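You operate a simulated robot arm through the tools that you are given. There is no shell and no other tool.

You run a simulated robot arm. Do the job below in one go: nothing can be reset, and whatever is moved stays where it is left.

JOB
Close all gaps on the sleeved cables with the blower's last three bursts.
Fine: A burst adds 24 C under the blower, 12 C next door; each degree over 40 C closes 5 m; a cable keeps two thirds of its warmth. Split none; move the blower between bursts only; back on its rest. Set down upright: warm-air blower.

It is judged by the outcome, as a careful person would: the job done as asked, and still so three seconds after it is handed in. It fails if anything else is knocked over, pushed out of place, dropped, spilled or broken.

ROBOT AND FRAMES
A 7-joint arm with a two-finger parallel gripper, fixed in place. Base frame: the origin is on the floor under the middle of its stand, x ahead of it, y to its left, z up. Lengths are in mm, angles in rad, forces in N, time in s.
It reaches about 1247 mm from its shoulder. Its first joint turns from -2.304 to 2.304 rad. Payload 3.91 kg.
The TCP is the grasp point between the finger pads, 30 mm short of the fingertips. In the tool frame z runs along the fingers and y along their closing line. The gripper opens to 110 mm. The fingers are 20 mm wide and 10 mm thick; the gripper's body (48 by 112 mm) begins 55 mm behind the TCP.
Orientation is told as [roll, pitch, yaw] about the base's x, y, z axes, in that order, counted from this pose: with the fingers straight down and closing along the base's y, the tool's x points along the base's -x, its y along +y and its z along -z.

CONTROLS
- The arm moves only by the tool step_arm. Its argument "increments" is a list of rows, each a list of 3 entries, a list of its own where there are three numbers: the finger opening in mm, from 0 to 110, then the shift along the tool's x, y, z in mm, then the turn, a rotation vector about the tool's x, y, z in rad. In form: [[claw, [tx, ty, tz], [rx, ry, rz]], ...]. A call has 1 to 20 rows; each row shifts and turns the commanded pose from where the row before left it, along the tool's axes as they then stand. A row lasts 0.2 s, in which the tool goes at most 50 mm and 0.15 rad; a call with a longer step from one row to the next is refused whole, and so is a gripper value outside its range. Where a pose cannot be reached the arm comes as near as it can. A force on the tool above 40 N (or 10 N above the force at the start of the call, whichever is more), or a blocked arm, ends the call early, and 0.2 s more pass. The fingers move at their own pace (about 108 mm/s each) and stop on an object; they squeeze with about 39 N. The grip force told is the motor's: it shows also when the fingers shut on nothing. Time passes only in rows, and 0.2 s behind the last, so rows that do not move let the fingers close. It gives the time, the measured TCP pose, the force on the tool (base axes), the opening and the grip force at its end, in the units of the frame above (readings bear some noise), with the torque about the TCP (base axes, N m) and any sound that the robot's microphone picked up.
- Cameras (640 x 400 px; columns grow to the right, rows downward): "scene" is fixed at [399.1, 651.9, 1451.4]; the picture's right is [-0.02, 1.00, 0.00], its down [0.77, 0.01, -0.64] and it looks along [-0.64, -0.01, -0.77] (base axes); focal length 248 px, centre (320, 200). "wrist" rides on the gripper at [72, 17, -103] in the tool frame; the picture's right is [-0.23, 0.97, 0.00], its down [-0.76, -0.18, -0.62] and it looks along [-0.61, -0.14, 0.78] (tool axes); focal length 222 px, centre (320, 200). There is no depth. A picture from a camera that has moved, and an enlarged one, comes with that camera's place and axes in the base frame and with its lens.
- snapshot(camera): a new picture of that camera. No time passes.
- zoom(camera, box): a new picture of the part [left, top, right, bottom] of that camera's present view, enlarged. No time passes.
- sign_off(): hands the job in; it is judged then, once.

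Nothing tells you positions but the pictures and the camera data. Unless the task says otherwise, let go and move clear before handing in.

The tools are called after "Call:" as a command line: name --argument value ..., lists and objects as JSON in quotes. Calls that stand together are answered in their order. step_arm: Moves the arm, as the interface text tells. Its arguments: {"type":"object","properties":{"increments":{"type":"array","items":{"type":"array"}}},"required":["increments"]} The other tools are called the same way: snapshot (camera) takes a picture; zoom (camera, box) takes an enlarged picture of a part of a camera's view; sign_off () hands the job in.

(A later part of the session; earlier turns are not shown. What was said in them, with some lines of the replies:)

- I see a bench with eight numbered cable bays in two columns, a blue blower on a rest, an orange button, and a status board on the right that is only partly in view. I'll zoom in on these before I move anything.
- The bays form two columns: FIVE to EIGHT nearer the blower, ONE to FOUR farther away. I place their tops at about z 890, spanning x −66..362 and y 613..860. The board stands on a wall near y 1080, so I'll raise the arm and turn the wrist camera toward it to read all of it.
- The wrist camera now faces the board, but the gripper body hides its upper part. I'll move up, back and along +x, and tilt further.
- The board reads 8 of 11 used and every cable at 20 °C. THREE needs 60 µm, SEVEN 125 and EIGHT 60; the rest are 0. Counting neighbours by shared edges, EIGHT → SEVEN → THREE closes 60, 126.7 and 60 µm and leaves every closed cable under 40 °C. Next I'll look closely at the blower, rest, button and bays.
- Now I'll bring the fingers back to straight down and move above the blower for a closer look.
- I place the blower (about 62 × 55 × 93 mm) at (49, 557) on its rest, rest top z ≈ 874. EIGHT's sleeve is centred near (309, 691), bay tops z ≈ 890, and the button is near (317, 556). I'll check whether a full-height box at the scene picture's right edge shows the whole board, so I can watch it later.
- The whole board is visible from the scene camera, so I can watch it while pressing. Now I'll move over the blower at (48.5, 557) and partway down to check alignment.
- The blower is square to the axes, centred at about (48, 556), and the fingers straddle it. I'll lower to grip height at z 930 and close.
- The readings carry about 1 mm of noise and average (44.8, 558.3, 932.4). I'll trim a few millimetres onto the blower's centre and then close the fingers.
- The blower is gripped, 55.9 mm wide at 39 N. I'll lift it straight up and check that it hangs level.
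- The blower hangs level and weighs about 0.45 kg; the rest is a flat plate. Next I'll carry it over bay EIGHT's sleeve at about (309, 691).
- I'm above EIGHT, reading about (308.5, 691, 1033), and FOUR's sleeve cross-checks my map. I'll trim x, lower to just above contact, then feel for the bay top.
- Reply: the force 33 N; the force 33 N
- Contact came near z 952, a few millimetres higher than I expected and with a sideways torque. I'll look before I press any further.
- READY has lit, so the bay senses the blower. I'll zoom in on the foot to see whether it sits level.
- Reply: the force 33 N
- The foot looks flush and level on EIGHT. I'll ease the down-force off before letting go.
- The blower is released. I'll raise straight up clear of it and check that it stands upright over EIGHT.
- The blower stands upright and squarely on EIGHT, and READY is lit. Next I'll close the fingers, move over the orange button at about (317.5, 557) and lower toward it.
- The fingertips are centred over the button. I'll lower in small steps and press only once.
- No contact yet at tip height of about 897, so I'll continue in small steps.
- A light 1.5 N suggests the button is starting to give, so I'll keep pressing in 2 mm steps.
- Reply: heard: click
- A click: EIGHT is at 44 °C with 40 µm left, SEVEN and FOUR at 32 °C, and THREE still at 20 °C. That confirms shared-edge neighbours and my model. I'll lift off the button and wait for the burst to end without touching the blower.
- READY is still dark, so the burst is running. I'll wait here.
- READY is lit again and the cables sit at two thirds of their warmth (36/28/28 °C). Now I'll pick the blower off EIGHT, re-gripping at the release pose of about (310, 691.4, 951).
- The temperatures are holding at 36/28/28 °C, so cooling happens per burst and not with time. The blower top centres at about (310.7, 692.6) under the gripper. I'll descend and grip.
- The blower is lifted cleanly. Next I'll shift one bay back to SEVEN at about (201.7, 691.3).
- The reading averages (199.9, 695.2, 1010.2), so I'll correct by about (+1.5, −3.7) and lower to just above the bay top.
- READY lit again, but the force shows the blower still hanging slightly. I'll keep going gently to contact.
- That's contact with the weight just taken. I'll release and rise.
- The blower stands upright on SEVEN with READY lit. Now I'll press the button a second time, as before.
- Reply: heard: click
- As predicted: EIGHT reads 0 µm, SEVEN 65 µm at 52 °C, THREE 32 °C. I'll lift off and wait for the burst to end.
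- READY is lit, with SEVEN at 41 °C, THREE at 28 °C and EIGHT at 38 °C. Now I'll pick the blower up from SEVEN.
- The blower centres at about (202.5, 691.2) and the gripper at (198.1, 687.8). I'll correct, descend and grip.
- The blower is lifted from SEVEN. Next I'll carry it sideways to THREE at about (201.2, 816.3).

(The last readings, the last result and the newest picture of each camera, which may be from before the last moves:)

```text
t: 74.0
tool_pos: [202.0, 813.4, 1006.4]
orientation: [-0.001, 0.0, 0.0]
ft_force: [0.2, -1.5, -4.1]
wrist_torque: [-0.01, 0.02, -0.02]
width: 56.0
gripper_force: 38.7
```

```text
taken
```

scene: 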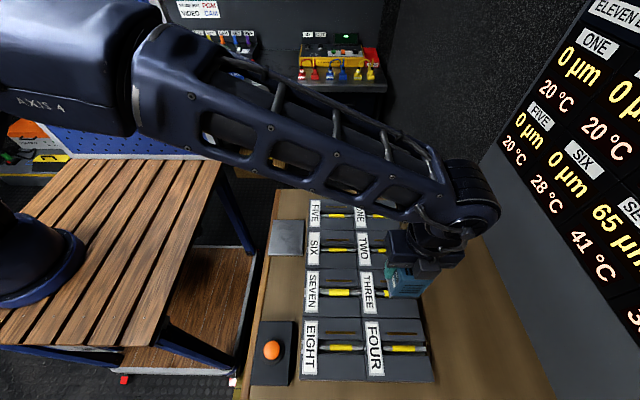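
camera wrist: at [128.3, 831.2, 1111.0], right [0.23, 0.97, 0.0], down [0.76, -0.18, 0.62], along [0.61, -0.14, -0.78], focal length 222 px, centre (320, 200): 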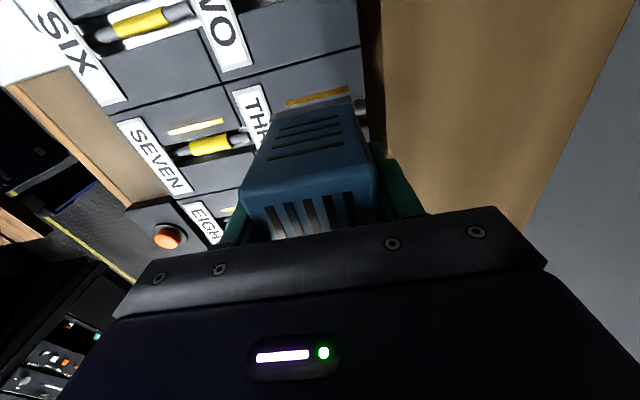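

The reading averages (201.7, 812.9, 1006.9), so I'll shift +3.4 in y and lower to just above the bay.

Call:
step_arm --increments '[[40, [0.3, 3.4, 0], [0, 0, 0]], [40, [0, 0, 25], [0, 0, 0]], [40, [0, 0, 18], [0, 0, 0]], [40, [0, 0, 8], [0, 0, 0]], [40, [0, 0, 0], [0, 0, 0]]]'

Call:
step_arm --increments '[[40, [0, 0, 0], [0, 0, 0]]]'

Call:
step_arm --increments '[[40, [0, 0, 0], [0, 0, 0]]]'

Call:
snapshot --camera "wrist"

```text
t: 75.2
tool_pos: [201.1, 817.1, 955.7]
orientation: [-0.001, 0.001, 0.001]
ft_force: [0.1, 0.8, -4.9]
wrist_torque: [0.01, 0.01, 0.01]
width: 55.9
gripper_force: 39.2
```

```text
t: 75.6
tool_pos: [201.8, 816.4, 957.0]
orientation: [0.001, -0.001, 0.001]
ft_force: [0.5, 0.1, -3.5]
wrist_torque: [0.0, 0.02, 0.04]
width: 55.8
gripper_force: 38.9
```

```text
t: 76.0
tool_pos: [201.0, 817.2, 956.2]
orientation: [0.0, 0.001, 0.0]
ft_force: [0.3, -0.5, -4.1]
wrist_torque: [-0.05, 0.0, -0.02]
width: 55.8
gripper_force: 39.4
```

```text
taken
camera wrist: at [127.9, 835.4, 1061.0], right [0.23, 0.97, 0.0], down [0.76, -0.18, 0.62], along [0.61, -0.14, -0.78], focal length 222 px, centre (320, 200)
```

wrist: 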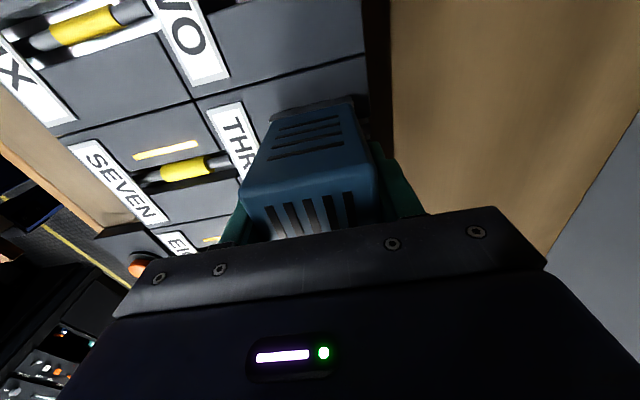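

Call:
step_arm --increments '[[40, [0, -0.5, 3], [0, 0, 0]], [40, [0, 0, 0], [0, 0, 0]]]'

Call:
step_arm --increments '[[40, [0, 0, 1], [0, 0, 0]], [40, [0, 0, 0], [0, 0, 0]]]'

Call:
step_arm --increments '[[40, [0, 0, 0.8], [0, 0, 0]], [40, [0, 0, 0], [0, 0, 0]]]'

```text
t: 76.6
tool_pos: [201.9, 818.6, 954.0]
orientation: [0.0, 0.001, 0.001]
ft_force: [-0.5, -0.3, -3.1]
wrist_torque: [0.01, 0.03, 0.01]
width: 55.8
gripper_force: 39.3
```

```text
t: 77.2
tool_pos: [201.9, 819.1, 952.6]
orientation: [-0.001, 0.0, 0.0]
ft_force: [0.2, 0.3, -3.0]
wrist_torque: [0.01, 0.01, -0.03]
width: 56.2
gripper_force: 39.3
```

```text
t: 77.8
tool_pos: [203.1, 819.3, 952.3]
orientation: [0.0, 0.0, 0.0]
ft_force: [0.5, 0.0, -4.5]
wrist_torque: [0.0, 0.04, 0.02]
width: 56.0
gripper_force: 39.2
```

The sideways reading has drifted to about 819, so I'll correct by −2.6 before contact.

Call:
step_arm --increments '[[40, [0.8, -2.6, 0], [0, 0, 0]], [40, [0, 0, 0], [0, 0, 0]]]'

Call:
step_arm --increments '[[40, [0, 0, 0.8], [0, 0, 0]], [40, [0, 0, 0], [0, 0, 0]]]'

```text
t: 78.4
tool_pos: [201.0, 816.1, 952.2]
orientation: [-0.001, 0.0, -0.001]
ft_force: [-0.5, 0.7, -3.9]
wrist_torque: [0.0, 0.02, 0.01]
width: 55.9
gripper_force: 38.6
```

```text
t: 79.0
tool_pos: [201.0, 815.9, 950.2]
orientation: [0.0, -0.001, 0.001]
ft_force: [0.5, 0.4, -2.5]
wrist_torque: [0.0, 0.0, 0.01]
width: 55.8
gripper_force: 39.2
```

Call:
step_arm --increments '[[40, [0, 0, 0.7], [0, 0, 0]], [40, [0, 0, 0], [0, 0, 0]]]'

Call:
zoom --camera "scene" --box '[638, 0, 640, 400]'

```text
t: 79.6
tool_pos: [200.9, 816.0, 949.5]
orientation: [-0.001, 0.0, -0.001]
ft_force: [-0.1, -0.1, -3.7]
wrist_torque: [0.02, -0.01, -0.01]
width: 55.7
gripper_force: 39.4
```

```text
1.00 times, centred on (639, 200) of scene (not enlarged: the box is as wide or as high as the picture)
camera zoom: at [399.1, 651.9, 1451.4], right [-0.02, 1.0, 0.0], down [0.77, 0.01, -0.64], along [-0.64, -0.01, -0.77], focal length 248 px, centre (1, 200)
```

zoom: 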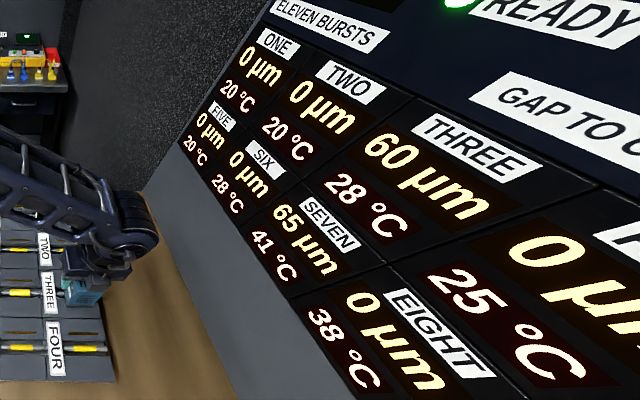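

Call:
step_arm --increments '[[40, [0, 0, 0.7], [0, 0, 0]], [40, [0, 0, 0], [0, 0, 0]]]'

```text
t: 80.2
tool_pos: [201.0, 815.0, 950.5]
orientation: [0.001, 0.0, 0.002]
ft_force: [-1.5, -1.3, 5.1]
wrist_torque: [-0.34, -0.04, -0.03]
width: 56.1
gripper_force: 38.9
```

That's contact, with about 5 N net upward. I'll release and rise, then move toward the button.

Call:
step_arm --increments '[[70, [0, 0, 0], [0, 0, 0]], [110, [0, 0, 0], [0, 0, 0]], [110, [0, 0, 0], [0, 0, 0]], [110, [0, 0, 0], [0, 0, 0]]]'

Call:
step_arm --increments '[[110, [0, 0, -15], [0, 0, 0]], [110, [0, 0, -35], [0, 0, 0]], [110, [0, 0, -40], [0, 0, 0]], [110, [0, 0, -30], [0, 0, 0]], [110, [-15, -33, 0], [0, 0, 0]], [110, [-19, -43, 0], [0, 0, 0]], [110, [-19, -43, 0], [0, 0, 0]], [110, [-19, -43, 0], [0, 0, 0]], [110, [-19, -43, 0], [0, 0, 0]], [110, [-15, -33, 0], [0, 0, 0]], [110, [-10, -20, 0], [0, 0, 0]], [110, [0, 0, 0], [0, 0, 0]], [110, [0, 0, 0], [0, 0, 0]]]'

Call:
snapshot --camera "wrist"

Call:
zoom --camera "scene" --box '[270, 230, 440, 390]'

Call:
zoom --camera "scene" --box '[638, 0, 640, 400]'

```text
t: 81.2
tool_pos: [200.5, 815.6, 949.3]
orientation: [-0.001, 0.0, 0.0]
ft_force: [0.2, 0.6, 0.0]
wrist_torque: [0.02, -0.01, 0.01]
width: 110.0
gripper_force: 0.0
```

```text
t: 84.0
tool_pos: [316.4, 559.6, 1070.0]
orientation: [0.0, 0.0, -0.001]
ft_force: [0.1, 0.5, 0.2]
wrist_torque: [-0.01, 0.0, -0.01]
width: 109.9
gripper_force: 0.1
```

```text
taken
camera wrist: at [242.6, 577.7, 1174.5], right [0.23, 0.97, 0.0], down [0.76, -0.18, 0.62], along [0.61, -0.14, -0.78], focal length 222 px, centre (320, 200)
```

wrist: 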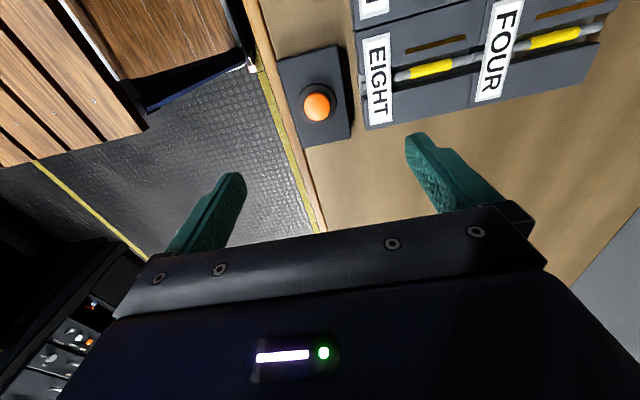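

```text
2.50 times, centred on (355, 310) of scene
camera zoom: at [399.1, 651.9, 1451.4], right [-0.02, 1.0, 0.0], down [0.77, 0.01, -0.64], along [-0.64, -0.01, -0.77], focal length 619 px, centre (232, -75)
```

zoom: 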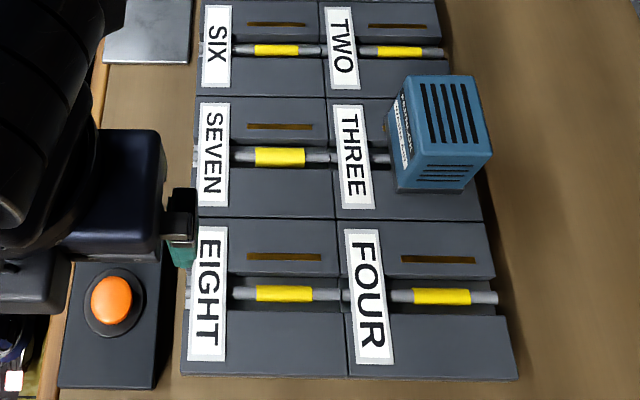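

```text
1.00 times, centred on (639, 200) of scene (not enlarged: the box is as wide or as high as the picture)
camera zoom: at [399.1, 651.9, 1451.4], right [-0.02, 1.0, 0.0], down [0.77, 0.01, -0.64], along [-0.64, -0.01, -0.77], focal length 248 px, centre (1, 200)
```

zoom: 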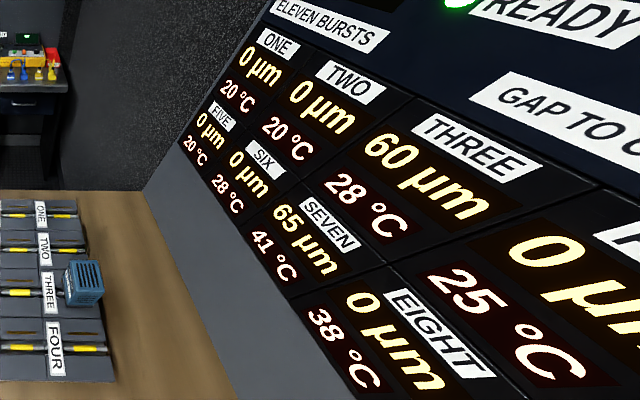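

The blower stands upright on THREE with READY lit. Now for the third and last press.

Call:
step_arm --increments '[[0, [0, -2.5, 0], [0, 0, 0]], [0, [0, 0, 0], [0, 0, 0]], [0, [0, 0, 30], [0, 0, 0]], [0, [0, 0, 40], [0, 0, 0]], [0, [0, 0, 40], [0, 0, 0]], [0, [0, 0, 25], [0, 0, 0]], [0, [0, 0, 0], [0, 0, 0]], [0, [0, 0, 0], [0, 0, 0]]]'

Call:
step_arm --increments '[[0, [0, 0, 0], [0, 0, 0]]]'

Call:
snapshot --camera "wrist"

```text
t: 85.8
tool_pos: [314.7, 557.4, 933.6]
orientation: [0.0, 0.001, 0.0]
ft_force: [0.5, -0.8, 0.1]
wrist_torque: [-0.04, 0.02, 0.0]
width: 0.0
gripper_force: 37.5
```

```text
t: 86.2
tool_pos: [315.2, 560.1, 934.9]
orientation: [0.001, 0.001, 0.0]
ft_force: [-0.7, -1.0, 0.5]
wrist_torque: [0.0, 0.0, 0.0]
width: 0.0
gripper_force: 37.2
```

```text
taken
camera wrist: at [242.2, 576.3, 1039.3], right [0.23, 0.97, 0.0], down [0.76, -0.18, 0.62], along [0.61, -0.14, -0.78], focal length 222 px, centre (320, 200)
```

wrist: 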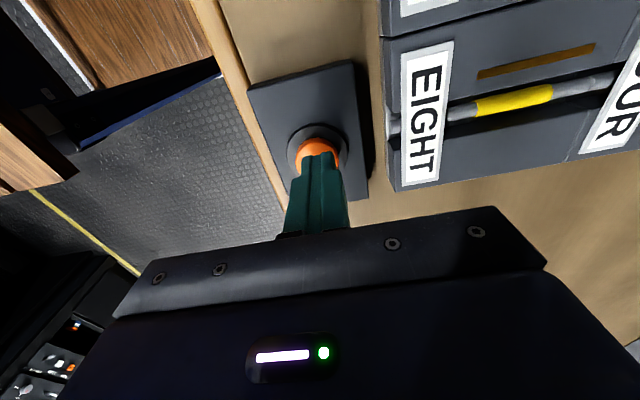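

Call:
step_arm --increments '[[0, [-1, -1.5, 7], [0, 0, 0]], [0, [0, 0, 0], [0, 0, 0]]]'

Call:
step_arm --increments '[[0, [0, 0, 3], [0, 0, 0]], [0, [0, 0, 0], [0, 0, 0]]]'

```text
t: 86.8
tool_pos: [317.3, 555.5, 928.1]
orientation: [0.0, -0.001, -0.001]
ft_force: [-0.1, 0.1, 0.4]
wrist_torque: [-0.01, 0.01, 0.03]
width: 0.0
gripper_force: 37.5
```

```text
t: 87.4
tool_pos: [316.9, 555.6, 926.3]
orientation: [-0.001, 0.0, 0.0]
ft_force: [-0.2, -0.8, -0.3]
wrist_torque: [-0.01, 0.01, 0.01]
width: 0.0
gripper_force: 37.5
```

Call:
step_arm --increments '[[0, [0, 0, 2], [0, 0, 0]], [0, [0, 0, 0], [0, 0, 0]]]'

```text
t: 88.0
tool_pos: [316.0, 555.5, 924.9]
orientation: [0.001, -0.001, 0.0]
ft_force: [-1.2, 0.7, 2.2]
wrist_torque: [0.05, 0.01, 0.0]
width: 0.1
gripper_force: 37.3
```

Call:
step_arm --increments '[[0, [0, 0, 2], [0, 0, 0]], [0, [0, 0, 0], [0, 0, 0]]]'

Call:
zoom --camera "scene" --box '[638, 0, 640, 400]'

```text
t: 88.6
tool_pos: [317.0, 555.0, 920.4]
orientation: [0.0, -0.001, 0.001]
ft_force: [-1.2, -0.6, 5.6]
wrist_torque: [-0.04, 0.01, 0.02]
width: 0.1
gripper_force: 37.8
heard: click
```

```text
1.00 times, centred on (639, 200) of scene (not enlarged: the box is as wide or as high as the picture)
camera zoom: at [399.1, 651.9, 1451.4], right [-0.02, 1.0, 0.0], down [0.77, 0.01, -0.64], along [-0.64, -0.01, -0.77], focal length 248 px, centre (1, 200)
```

zoom: 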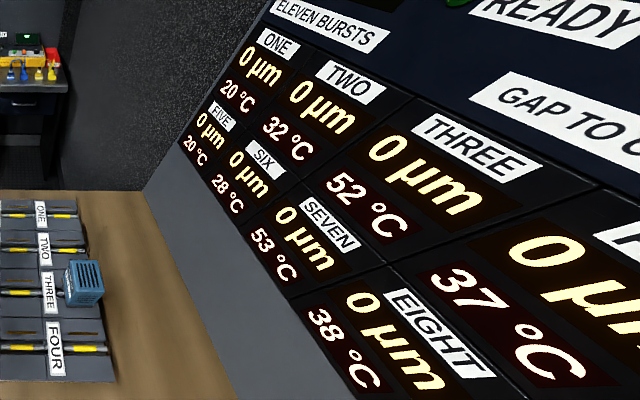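

Every gap now reads 0 µm and no finished cable went over 40 °C. I'll lift off and wait for the last burst to end before touching the blower.

Call:
step_arm --increments '[[0, [0, 0, -15], [0, 0, 0]], [0, [0, 0, -30], [0, 0, 0]], [0, [0, 0, -40], [0, 0, 0]], [0, [0, 0, -40], [0, 0, 0]], [0, [0, 0, -25], [0, 0, 0]], [0, [0, 0, 0], [0, 0, 0]], [0, [0, 0, 0], [0, 0, 0]], [0, [0, 0, 0], [0, 0, 0]], [0, [0, 0, 0], [0, 0, 0]], [0, [0, 0, 0], [0, 0, 0]], [0, [0, 0, 0], [0, 0, 0]], [0, [0, 0, 0], [0, 0, 0]], [0, [0, 0, 0], [0, 0, 0]], [0, [0, 0, 0], [0, 0, 0]], [0, [0, 0, 0], [0, 0, 0]], [0, [0, 0, 0], [0, 0, 0]], [0, [0, 0, 0], [0, 0, 0]]]'

Call:
zoom --camera "scene" --box '[638, 0, 640, 400]'

```text
t: 92.2
tool_pos: [320.2, 556.2, 1071.4]
orientation: [0.0, 0.001, -0.001]
ft_force: [0.0, -0.5, -0.2]
wrist_torque: [0.01, -0.02, -0.02]
width: 0.1
gripper_force: 37.9
```

```text
1.00 times, centred on (639, 200) of scene (not enlarged: the box is as wide or as high as the picture)
camera zoom: at [399.1, 651.9, 1451.4], right [-0.02, 1.0, 0.0], down [0.77, 0.01, -0.64], along [-0.64, -0.01, -0.77], focal length 248 px, centre (1, 200)
```

zoom: 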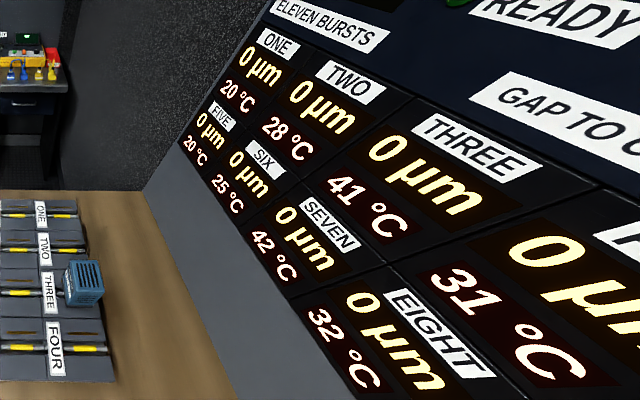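

The temperatures have stepped down to two thirds, so the last burst is over; READY stays dark because no bursts remain. Now I'll fetch the blower from THREE.

Call:
step_arm --increments '[[110, [10, 22, 0], [0, 0, 0]], [110, [19, 42, 0], [0, 0, 0]], [110, [19, 42, 0], [0, 0, 0]], [110, [19, 42, 0], [0, 0, 0]], [110, [19, 42, 0], [0, 0, 0]], [110, [19, 40, 0], [0, 0, 0]], [110, [12, 29.5, 0], [0, 0, 0]], [110, [0, 0, 0], [0, 0, 0]], [110, [0, 0, 0], [0, 0, 0]]]'

Call:
step_arm --increments '[[110, [0, 0, 0], [0, 0, 0]]]'

Call:
step_arm --increments '[[110, [0, 0, 0], [0, 0, 0]]]'

Call:
zoom --camera "wrist" --box '[220, 50, 480, 220]'

```text
t: 94.2
tool_pos: [199.0, 814.9, 1073.6]
orientation: [-0.001, -0.001, 0.0]
ft_force: [0.2, 0.4, 0.7]
wrist_torque: [0.02, -0.04, -0.03]
width: 110.2
gripper_force: 0.0
```

```text
t: 94.6
tool_pos: [198.3, 815.0, 1072.7]
orientation: [-0.001, 0.0, 0.0]
ft_force: [0.5, 0.1, 0.7]
wrist_torque: [0.02, 0.01, -0.01]
width: 110.2
gripper_force: 0.1
```

```text
t: 95.0
tool_pos: [200.0, 814.7, 1072.6]
orientation: [0.001, 0.0, -0.001]
ft_force: [0.7, 0.4, 0.1]
wrist_torque: [0.01, 0.0, 0.02]
width: 110.2
gripper_force: 0.0
```

```text
2.35 times, centred on (350, 135) of wrist
camera zoom: at [126.2, 833.0, 1177.0], right [0.23, 0.97, 0.0], down [0.76, -0.18, 0.62], along [0.61, -0.14, -0.78], focal length 523 px, centre (249, 353)
```

zoom: 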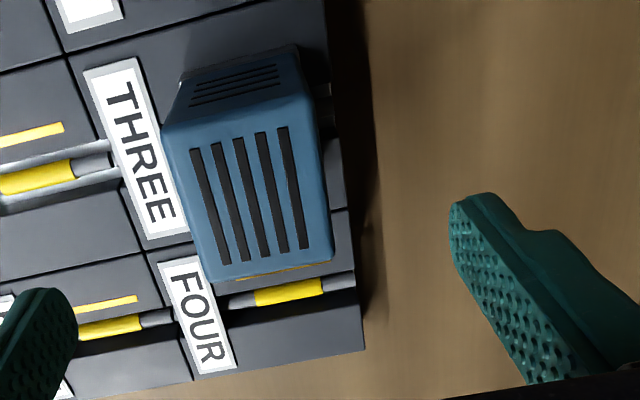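

Call:
step_arm --increments '[[110, [-1.7, 0.7, 0], [0, 0, 0]], [110, [0, 0, 40], [0, 0, 0]], [110, [0, 0, 40], [0, 0, 0]], [110, [0, 0, 25], [0, 0, 0]], [110, [0, 0, 16], [0, 0, 0]], [110, [0, 0, 0], [0, 0, 0]], [110, [0, 0, 0], [0, 0, 0]]]'

Call:
step_arm --increments '[[110, [0, 0, 0], [0, 0, 0]]]'

Call:
step_arm --increments '[[110, [0, 0, 0], [0, 0, 0]]]'

Call:
snapshot --camera "wrist"

```text
t: 96.6
tool_pos: [201.9, 815.0, 947.6]
orientation: [0.0, 0.001, -0.001]
ft_force: [0.7, -0.6, 0.7]
wrist_torque: [-0.01, -0.01, 0.0]
width: 110.1
gripper_force: 0.1
```

```text
t: 97.0
tool_pos: [202.0, 816.9, 948.1]
orientation: [0.001, -0.001, 0.001]
ft_force: [0.0, 0.5, 0.3]
wrist_torque: [0.02, 0.0, 0.01]
width: 109.8
gripper_force: 0.1
```

```text
t: 97.4
tool_pos: [202.4, 816.3, 948.4]
orientation: [0.001, -0.001, 0.001]
ft_force: [-0.1, 0.7, 0.4]
wrist_torque: [-0.01, -0.02, 0.01]
width: 110.0
gripper_force: 0.1
```

```text
taken
camera wrist: at [129.0, 834.2, 1052.9], right [0.23, 0.97, 0.0], down [0.76, -0.18, 0.62], along [0.61, -0.14, -0.78], focal length 222 px, centre (320, 200)
```

wrist: 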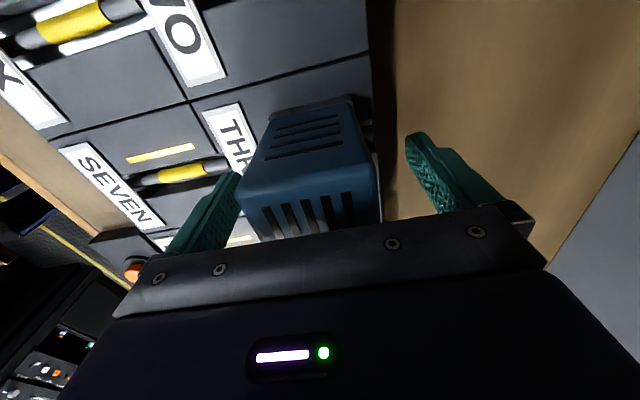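

I'm aligned within about 1 mm of the release pose. I'll grip and lift.

Call:
step_arm --increments '[[110, [1.2, -0.3, -2], [0, 0, 0]], [110, [0, 0, 0], [0, 0, 0]], [40, [0, 0, 0], [0, 0, 0]], [40, [0, 0, 0], [0, 0, 0]], [40, [0, 0, 0], [0, 0, 0]], [40, [0, 0, 0], [0, 0, 0]]]'

Call:
step_arm --increments '[[40, [0, 0, 0], [0, 0, 0]]]'

Call:
step_arm --increments '[[40, [0, 0, -10], [0, 0, 0]], [40, [0, 0, -25], [0, 0, 0]], [40, [0, 0, -35], [0, 0, 0]], [40, [0, 0, -20], [0, 0, 0]], [40, [0, 0, 0], [0, 0, 0]], [40, [0, 0, 0], [0, 0, 0]]]'

Call:
snapshot --camera "wrist"

```text
t: 98.8
tool_pos: [200.1, 815.2, 951.6]
orientation: [0.001, 0.0, 0.001]
ft_force: [-0.5, -0.6, 0.9]
wrist_torque: [0.01, 0.02, -0.01]
width: 55.8
gripper_force: 39.4
```

```text
t: 99.2
tool_pos: [200.7, 815.4, 951.1]
orientation: [0.001, 0.0, 0.0]
ft_force: [-0.7, -1.0, 2.0]
wrist_torque: [-0.03, 0.02, -0.02]
width: 55.8
gripper_force: 39.3
```

```text
t: 100.6
tool_pos: [202.6, 814.5, 1040.5]
orientation: [0.0, 0.001, -0.002]
ft_force: [0.3, 0.2, -3.4]
wrist_torque: [-0.01, 0.01, 0.03]
width: 55.8
gripper_force: 39.3
```

```text
taken
camera wrist: at [128.5, 831.9, 1145.0], right [0.23, 0.97, 0.0], down [0.76, -0.18, 0.62], along [0.61, -0.14, -0.78], focal length 222 px, centre (320, 200)
```

wrist: 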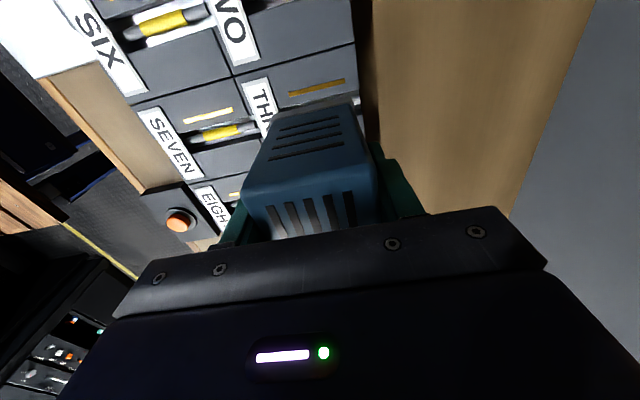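

Now I'll carry it back over the rest plate, centre about (49, 556.7).

Call:
step_arm --increments '[[40, [10, -17, 0], [0, 0, 0]], [40, [20, -34, 0], [0, 0, 0]], [40, [22, -37, 0], [0, 0, 0]], [40, [22, -37, 0], [0, 0, 0]], [40, [22, -37, 0], [0, 0, 0]], [40, [22, -37, 0], [0, 0, 0]], [40, [20, -34, 0], [0, 0, 0]], [40, [14, -24, 0], [0, 0, 0]], [40, [0, 0, 0], [0, 0, 0]], [40, [0, 0, 0], [0, 0, 0]]]'

Call:
step_arm --increments '[[40, [0, 0, 0], [0, 0, 0]]]'

Call:
step_arm --increments '[[40, [0, 0, 0], [0, 0, 0]]]'

Call:
snapshot --camera "wrist"

Call:
snapshot --camera "scene"

```text
t: 102.8
tool_pos: [48.4, 556.2, 1042.8]
orientation: [-0.001, 0.0, -0.001]
ft_force: [-0.3, -0.4, -3.7]
wrist_torque: [0.0, 0.0, 0.04]
width: 56.0
gripper_force: 38.9
```

```text
t: 103.2
tool_pos: [47.9, 556.7, 1042.7]
orientation: [0.0, 0.0, 0.0]
ft_force: [0.1, 0.1, -2.5]
wrist_torque: [0.01, -0.03, -0.01]
width: 56.1
gripper_force: 38.9
```

```text
t: 103.6
tool_pos: [48.0, 556.3, 1042.3]
orientation: [0.001, 0.001, -0.001]
ft_force: [0.2, -0.7, -2.5]
wrist_torque: [0.02, 0.05, 0.03]
width: 55.8
gripper_force: 39.5
```

```text
taken
camera wrist: at [-24.4, 574.8, 1147.0], right [0.23, 0.97, 0.0], down [0.76, -0.18, 0.62], along [0.61, -0.14, -0.78], focal length 222 px, centre (320, 200)
```

wrist: 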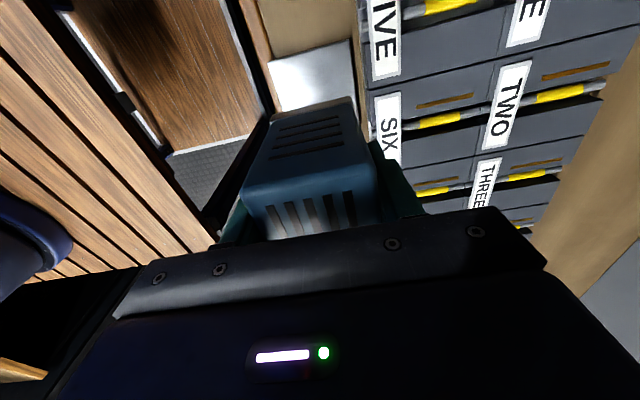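

```text
taken
```

scene: 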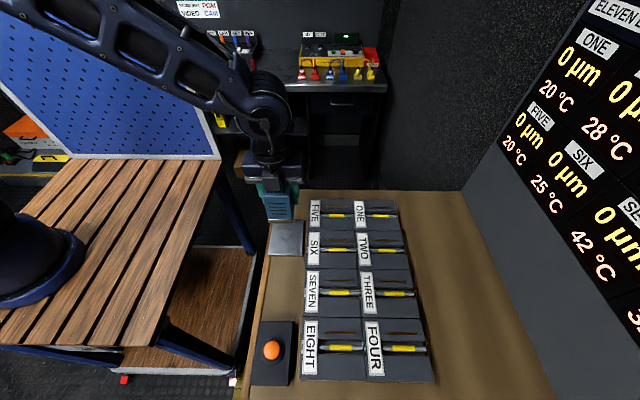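

I'm over the rest at about (48.1, 556.4). I'll lower to just above the expected contact near z 931.

Call:
step_arm --increments '[[40, [-0.6, 0.2, 25], [0, 0, 0]], [40, [0, 0, 35], [0, 0, 0]], [40, [0, 0, 28], [0, 0, 0]], [40, [0, 0, 14], [0, 0, 0]], [40, [0, 0, 0], [0, 0, 0]], [40, [0, 0, 0], [0, 0, 0]]]'

Call:
step_arm --increments '[[40, [0, 0, 0], [0, 0, 0]]]'

Call:
step_arm --increments '[[40, [0, 0, 0], [0, 0, 0]]]'

Call:
snapshot --camera "wrist"

Call:
zoom --camera "scene" --box '[230, 160, 350, 260]'

```text
t: 105.0
tool_pos: [50.3, 558.3, 940.9]
orientation: [0.0, -0.001, 0.0]
ft_force: [0.1, 0.5, -3.8]
wrist_torque: [0.0, 0.04, -0.02]
width: 55.9
gripper_force: 39.1
```

```text
t: 105.4
tool_pos: [50.6, 558.2, 940.4]
orientation: [0.001, -0.001, 0.0]
ft_force: [-0.4, 0.4, -4.3]
wrist_torque: [-0.01, 0.04, 0.01]
width: 55.7
gripper_force: 39.2
```

```text
t: 105.8
tool_pos: [49.3, 557.2, 939.3]
orientation: [0.0, 0.0, 0.0]
ft_force: [0.7, 0.4, -4.1]
wrist_torque: [-0.02, -0.01, 0.02]
width: 55.9
gripper_force: 38.7
```

```text
taken
camera wrist: at [-23.6, 576.1, 1044.9], right [0.23, 0.97, 0.0], down [0.76, -0.18, 0.62], along [0.61, -0.14, -0.78], focal length 222 px, centre (320, 200)
```

wrist: 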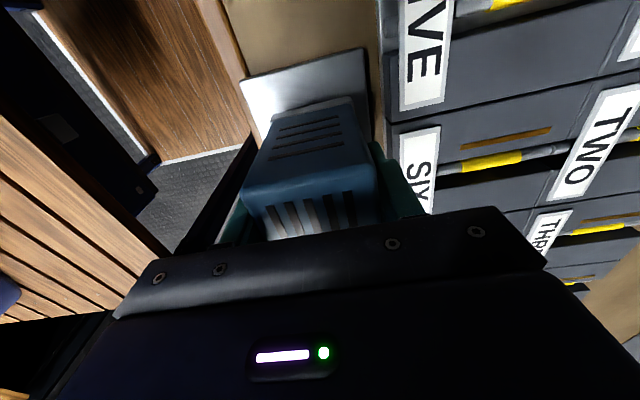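

```text
4.00 times, centred on (290, 210) of scene
camera zoom: at [399.1, 651.9, 1451.4], right [-0.02, 1.0, 0.0], down [0.77, 0.01, -0.64], along [-0.64, -0.01, -0.77], focal length 991 px, centre (440, 160)
```

zoom: 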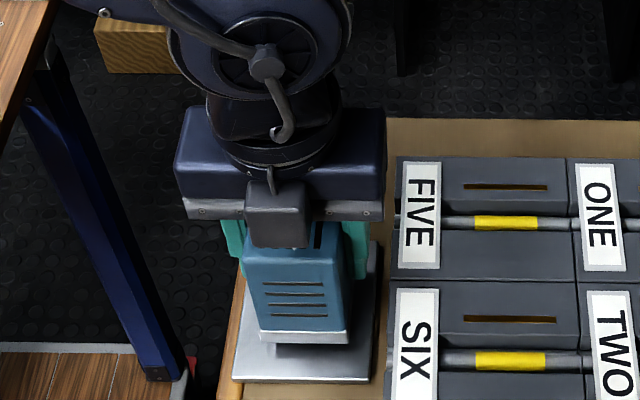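

Call:
step_arm --increments '[[40, [0.8, -1, 4], [0, 0, 0]], [40, [0, 0, 2], [0, 0, 0]], [40, [0, 0, 0], [0, 0, 0]]]'

Call:
step_arm --increments '[[40, [0, 0, 1], [0, 0, 0]], [40, [0, 0, 0], [0, 0, 0]]]'

Call:
step_arm --increments '[[40, [0, 0, 1], [0, 0, 0]], [40, [0, 0, 0], [0, 0, 0]]]'

```text
t: 106.6
tool_pos: [48.3, 557.2, 933.8]
orientation: [0.001, -0.001, -0.001]
ft_force: [-0.9, -0.8, -3.2]
wrist_torque: [-0.03, -0.03, 0.05]
width: 55.9
gripper_force: 39.1
```

```text
t: 107.2
tool_pos: [49.2, 557.3, 932.2]
orientation: [0.001, 0.0, -0.003]
ft_force: [-0.3, -0.7, -3.7]
wrist_torque: [-0.02, -0.04, 0.01]
width: 56.0
gripper_force: 39.2
```

```text
t: 107.8
tool_pos: [48.3, 556.0, 931.6]
orientation: [0.001, 0.0, 0.001]
ft_force: [-0.3, 0.6, -3.0]
wrist_torque: [-0.01, -0.02, 0.03]
width: 55.8
gripper_force: 39.2
```

Call:
step_arm --increments '[[40, [0, 0, 0.8], [0, 0, 0]], [40, [0, 0, 0], [0, 0, 0]]]'

```text
t: 108.4
tool_pos: [48.2, 556.5, 930.8]
orientation: [0.001, 0.0, -0.001]
ft_force: [0.6, -1.0, -3.8]
wrist_torque: [0.01, 0.0, 0.0]
width: 56.0
gripper_force: 39.2
```

Call:
step_arm --increments '[[40, [0, 0, 0.8], [0, 0, 0]], [40, [0, 0, 0], [0, 0, 0]]]'

```text
t: 109.0
tool_pos: [48.3, 555.7, 931.0]
orientation: [0.0, 0.001, 0.0]
ft_force: [0.1, 0.1, -4.2]
wrist_torque: [0.03, 0.0, -0.03]
width: 55.9
gripper_force: 38.8
```

Call:
step_arm --increments '[[40, [0, 0, 0.8], [0, 0, 0]], [40, [0, 0, 0], [0, 0, 0]]]'

Call:
zoom --camera "scene" --box '[250, 190, 330, 260]'

```text
t: 109.6
tool_pos: [49.4, 556.1, 930.2]
orientation: [0.0, 0.0, 0.0]
ft_force: [0.4, -0.9, -3.8]
wrist_torque: [0.0, 0.0, 0.01]
width: 56.1
gripper_force: 39.2
```

```text
5.71 times, centred on (290, 225) of scene
camera zoom: at [399.1, 651.9, 1451.4], right [-0.02, 1.0, 0.0], down [0.77, 0.01, -0.64], along [-0.64, -0.01, -0.77], focal length 1416 px, centre (491, 57)
```

zoom: 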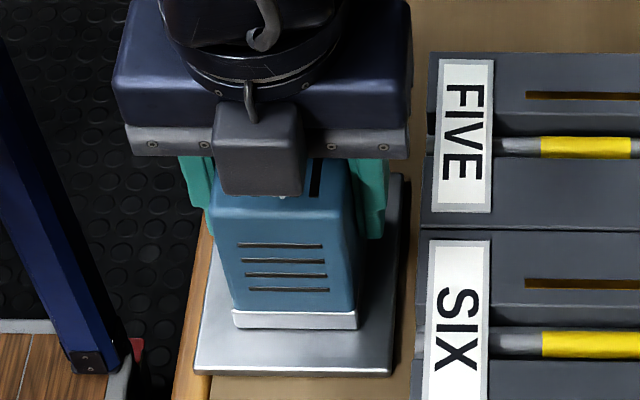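

Call:
step_arm --increments '[[40, [0, 0, 0.8], [0, 0, 0]], [40, [0, 0, 0], [0, 0, 0]]]'

```text
t: 110.2
tool_pos: [48.3, 556.1, 929.8]
orientation: [0.001, 0.0, 0.0]
ft_force: [0.0, -0.2, -4.9]
wrist_torque: [0.02, 0.01, 0.01]
width: 56.0
gripper_force: 38.7
```

Call:
step_arm --increments '[[40, [0, 0, 1], [0, 0, 0]], [40, [0, 0, 0], [0, 0, 0]]]'

```text
t: 110.8
tool_pos: [48.1, 557.2, 929.1]
orientation: [0.003, 0.001, -0.001]
ft_force: [5.9, -8.5, 27.2]
wrist_torque: [-0.94, -0.21, 0.04]
width: 55.9
gripper_force: 38.9
```

Contact is firm at 27 N, so I'll back off slightly before releasing.

Call:
step_arm --increments '[[40, [0, 0, -0.6], [0, 0, 0]], [40, [0, 0, 0], [0, 0, 0]]]'

```text
t: 111.4
tool_pos: [48.0, 557.1, 929.5]
orientation: [0.004, 0.0, 0.001]
ft_force: [2.7, 6.5, 29.7]
wrist_torque: [-0.57, -0.37, 0.12]
width: 56.1
gripper_force: 38.6
```

Call:
step_arm --increments '[[40, [0, 0, -0.8], [0, 0, 0]], [40, [0, 0, 0], [0, 0, 0]]]'

```text
t: 112.0
tool_pos: [47.0, 555.7, 929.7]
orientation: [0.002, 0.0, 0.0]
ft_force: [0.6, 7.0, 15.1]
wrist_torque: [0.51, 0.05, -0.06]
width: 56.0
gripper_force: 39.5
```

Call:
step_arm --increments '[[40, [0, 0, -0.5], [0, 0, 0]], [40, [0, 0, 0], [0, 0, 0]]]'

```text
t: 112.6
tool_pos: [47.9, 555.7, 928.7]
orientation: [-0.002, 0.0, 0.0]
ft_force: [0.5, -0.1, -2.9]
wrist_torque: [0.05, 0.05, -0.02]
width: 56.0
gripper_force: 39.1
```

Call:
step_arm --increments '[[40, [0, 0, 0.3], [0, 0, 0]], [40, [0, 0, 0], [0, 0, 0]]]'

Call:
step_arm --increments '[[70, [0, 0, 0], [0, 0, 0]], [110, [0, 0, 0], [0, 0, 0]], [110, [0, 0, 0], [0, 0, 0]], [110, [0, 0, 0], [0, 0, 0]]]'

Call:
step_arm --increments '[[110, [0, 0, -15], [0, 0, 0]], [110, [0, 0, -35], [0, 0, 0]], [110, [0, 0, -40], [0, 0, 0]], [110, [0, 0, -40], [0, 0, 0]], [110, [0, 0, -40], [0, 0, 0]], [110, [0, 0, 0], [0, 0, 0]]]'

Call:
zoom --camera "scene" --box '[250, 190, 330, 260]'

Call:
snapshot --camera "wrist"

Call:
snapshot --camera "scene"

Call:
zoom --camera "scene" --box '[638, 0, 640, 400]'

```text
t: 113.2
tool_pos: [48.7, 556.1, 929.2]
orientation: [0.0, 0.0, -0.001]
ft_force: [0.2, 0.0, -2.9]
wrist_torque: [-0.01, 0.01, 0.01]
width: 56.0
gripper_force: 39.6
```

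```text
t: 114.2
tool_pos: [47.3, 557.5, 929.5]
orientation: [0.0, 0.001, 0.001]
ft_force: [-0.4, 0.6, -1.1]
wrist_torque: [0.0, 0.01, -0.02]
width: 110.2
gripper_force: 0.0
```

```text
t: 115.6
tool_pos: [50.1, 557.3, 1098.4]
orientation: [0.0, 0.0, 0.0]
ft_force: [-0.4, -0.1, 0.8]
wrist_torque: [0.0, -0.01, 0.02]
width: 110.0
gripper_force: 0.0
```

```text
5.71 times, centred on (290, 225) of scene
camera zoom: at [399.1, 651.9, 1451.4], right [-0.02, 1.0, 0.0], down [0.77, 0.01, -0.64], along [-0.64, -0.01, -0.77], focal length 1416 px, centre (491, 57)
```

zoom: 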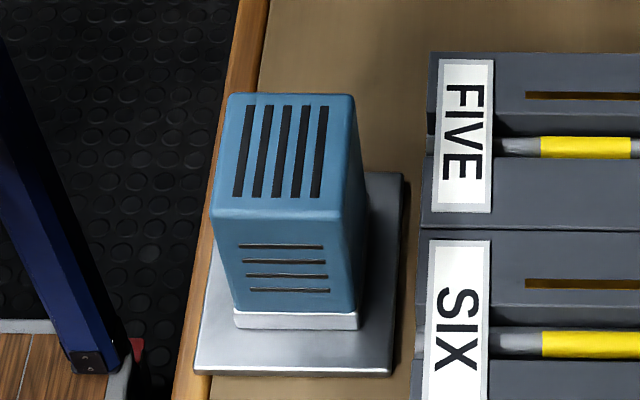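

```text
taken
camera wrist: at [-23.1, 575.4, 1203.3], right [0.23, 0.97, 0.0], down [0.76, -0.18, 0.62], along [0.61, -0.14, -0.78], focal length 222 px, centre (320, 200)
```

wrist: 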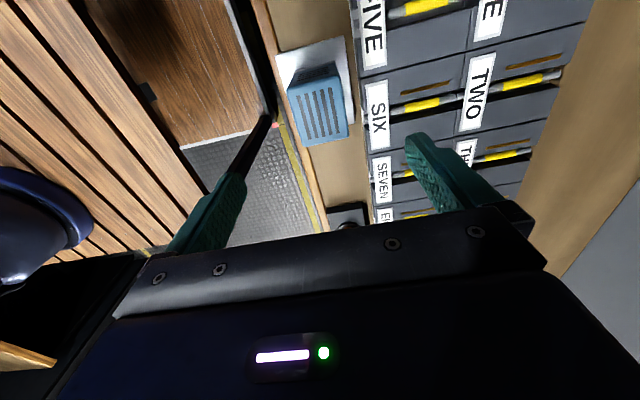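

```text
taken
```

scene: 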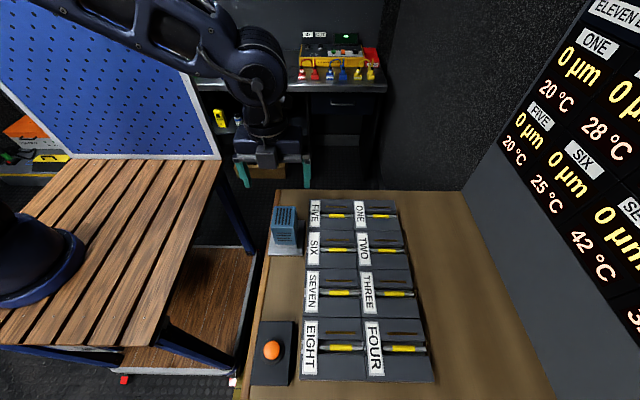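

```text
1.00 times, centred on (639, 200) of scene (not enlarged: the box is as wide or as high as the picture)
camera zoom: at [399.1, 651.9, 1451.4], right [-0.02, 1.0, 0.0], down [0.77, 0.01, -0.64], along [-0.64, -0.01, -0.77], focal length 248 px, centre (1, 200)
```

zoom: 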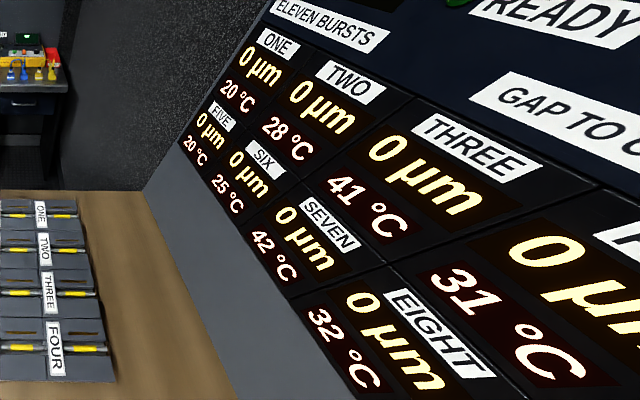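

The blower is upright on its rest in its original spot, all eight gaps read 0 µm, and the arm is clear. I'll take one last close look at the sleeves and bays before handing in.

Call:
zoom --camera "scene" --box '[290, 255, 440, 390]'

Call:
step_arm --increments '[[110, [0, 0, -30], [0, 0, 0]], [110, [0, 0, -30], [0, 0, 0]], [110, [0, 0, 0], [0, 0, 0]], [110, [0, 0, 0], [0, 0, 0]]]'

Call:
zoom --camera "scene" --box '[240, 180, 450, 400]'

```text
2.96 times, centred on (365, 322) of scene
camera zoom: at [399.1, 651.9, 1451.4], right [-0.02, 1.0, 0.0], down [0.77, 0.01, -0.64], along [-0.64, -0.01, -0.77], focal length 734 px, centre (187, -163)
```

zoom: 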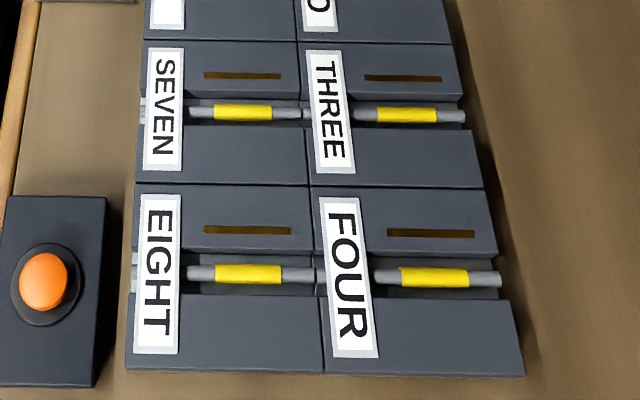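

```text
t: 116.6
tool_pos: [49.3, 560.7, 1159.3]
orientation: [0.001, -0.001, 0.0]
ft_force: [0.3, -0.9, -0.2]
wrist_torque: [0.05, 0.0, -0.01]
width: 110.1
gripper_force: 0.1
```

```text
1.82 times, centred on (345, 290) of scene
camera zoom: at [399.1, 651.9, 1451.4], right [-0.02, 1.0, 0.0], down [0.77, 0.01, -0.64], along [-0.64, -0.01, -0.77], focal length 450 px, centre (274, 36)
```

zoom: 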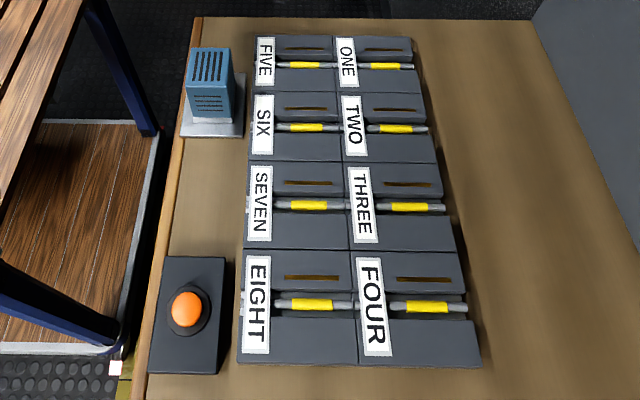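

The sleeves on THREE, SEVEN and EIGHT have shrunk snug and look whole, nothing else has moved, and the blower stands upright on its rest. The job is done, so I'm handing it in.

Call:
sign_off

```text
The job is handed in.
```

The job is done and handed in: the board shows 0 µm on all eight cables, and the blower is upright on its rest where it started.

| Burst | Blower over | THREE gap | SEVEN gap | EIGHT gap |
|---|---|---|---|---|
| Start | – | 60 µm | 125 µm | 60 µm |
| 1 | EIGHT | 60 µm | 125 µm | 40 µm |
| 2 | SEVEN | 60 µm | 65 µm | 0 µm |
| 3 | THREE | 0 µm | 0 µm | 0 µm |

- **Splits:** I saw none in the last close pictures. The hottest reading was 53 °C, on SEVEN. Cables that started with no gap stayed below 40 °C.
- **Blower moves:** I moved it only after each burst had ended.
- **Set-downs:** On the first set-down (EIGHT) and the last (the rest), I pressed the blower down with about 30 N, then eased off before letting go. It looks undamaged and sits level.
- **Surroundings:** Nothing else was knocked or shifted in the final pictures, and the arm is clear of the bench.
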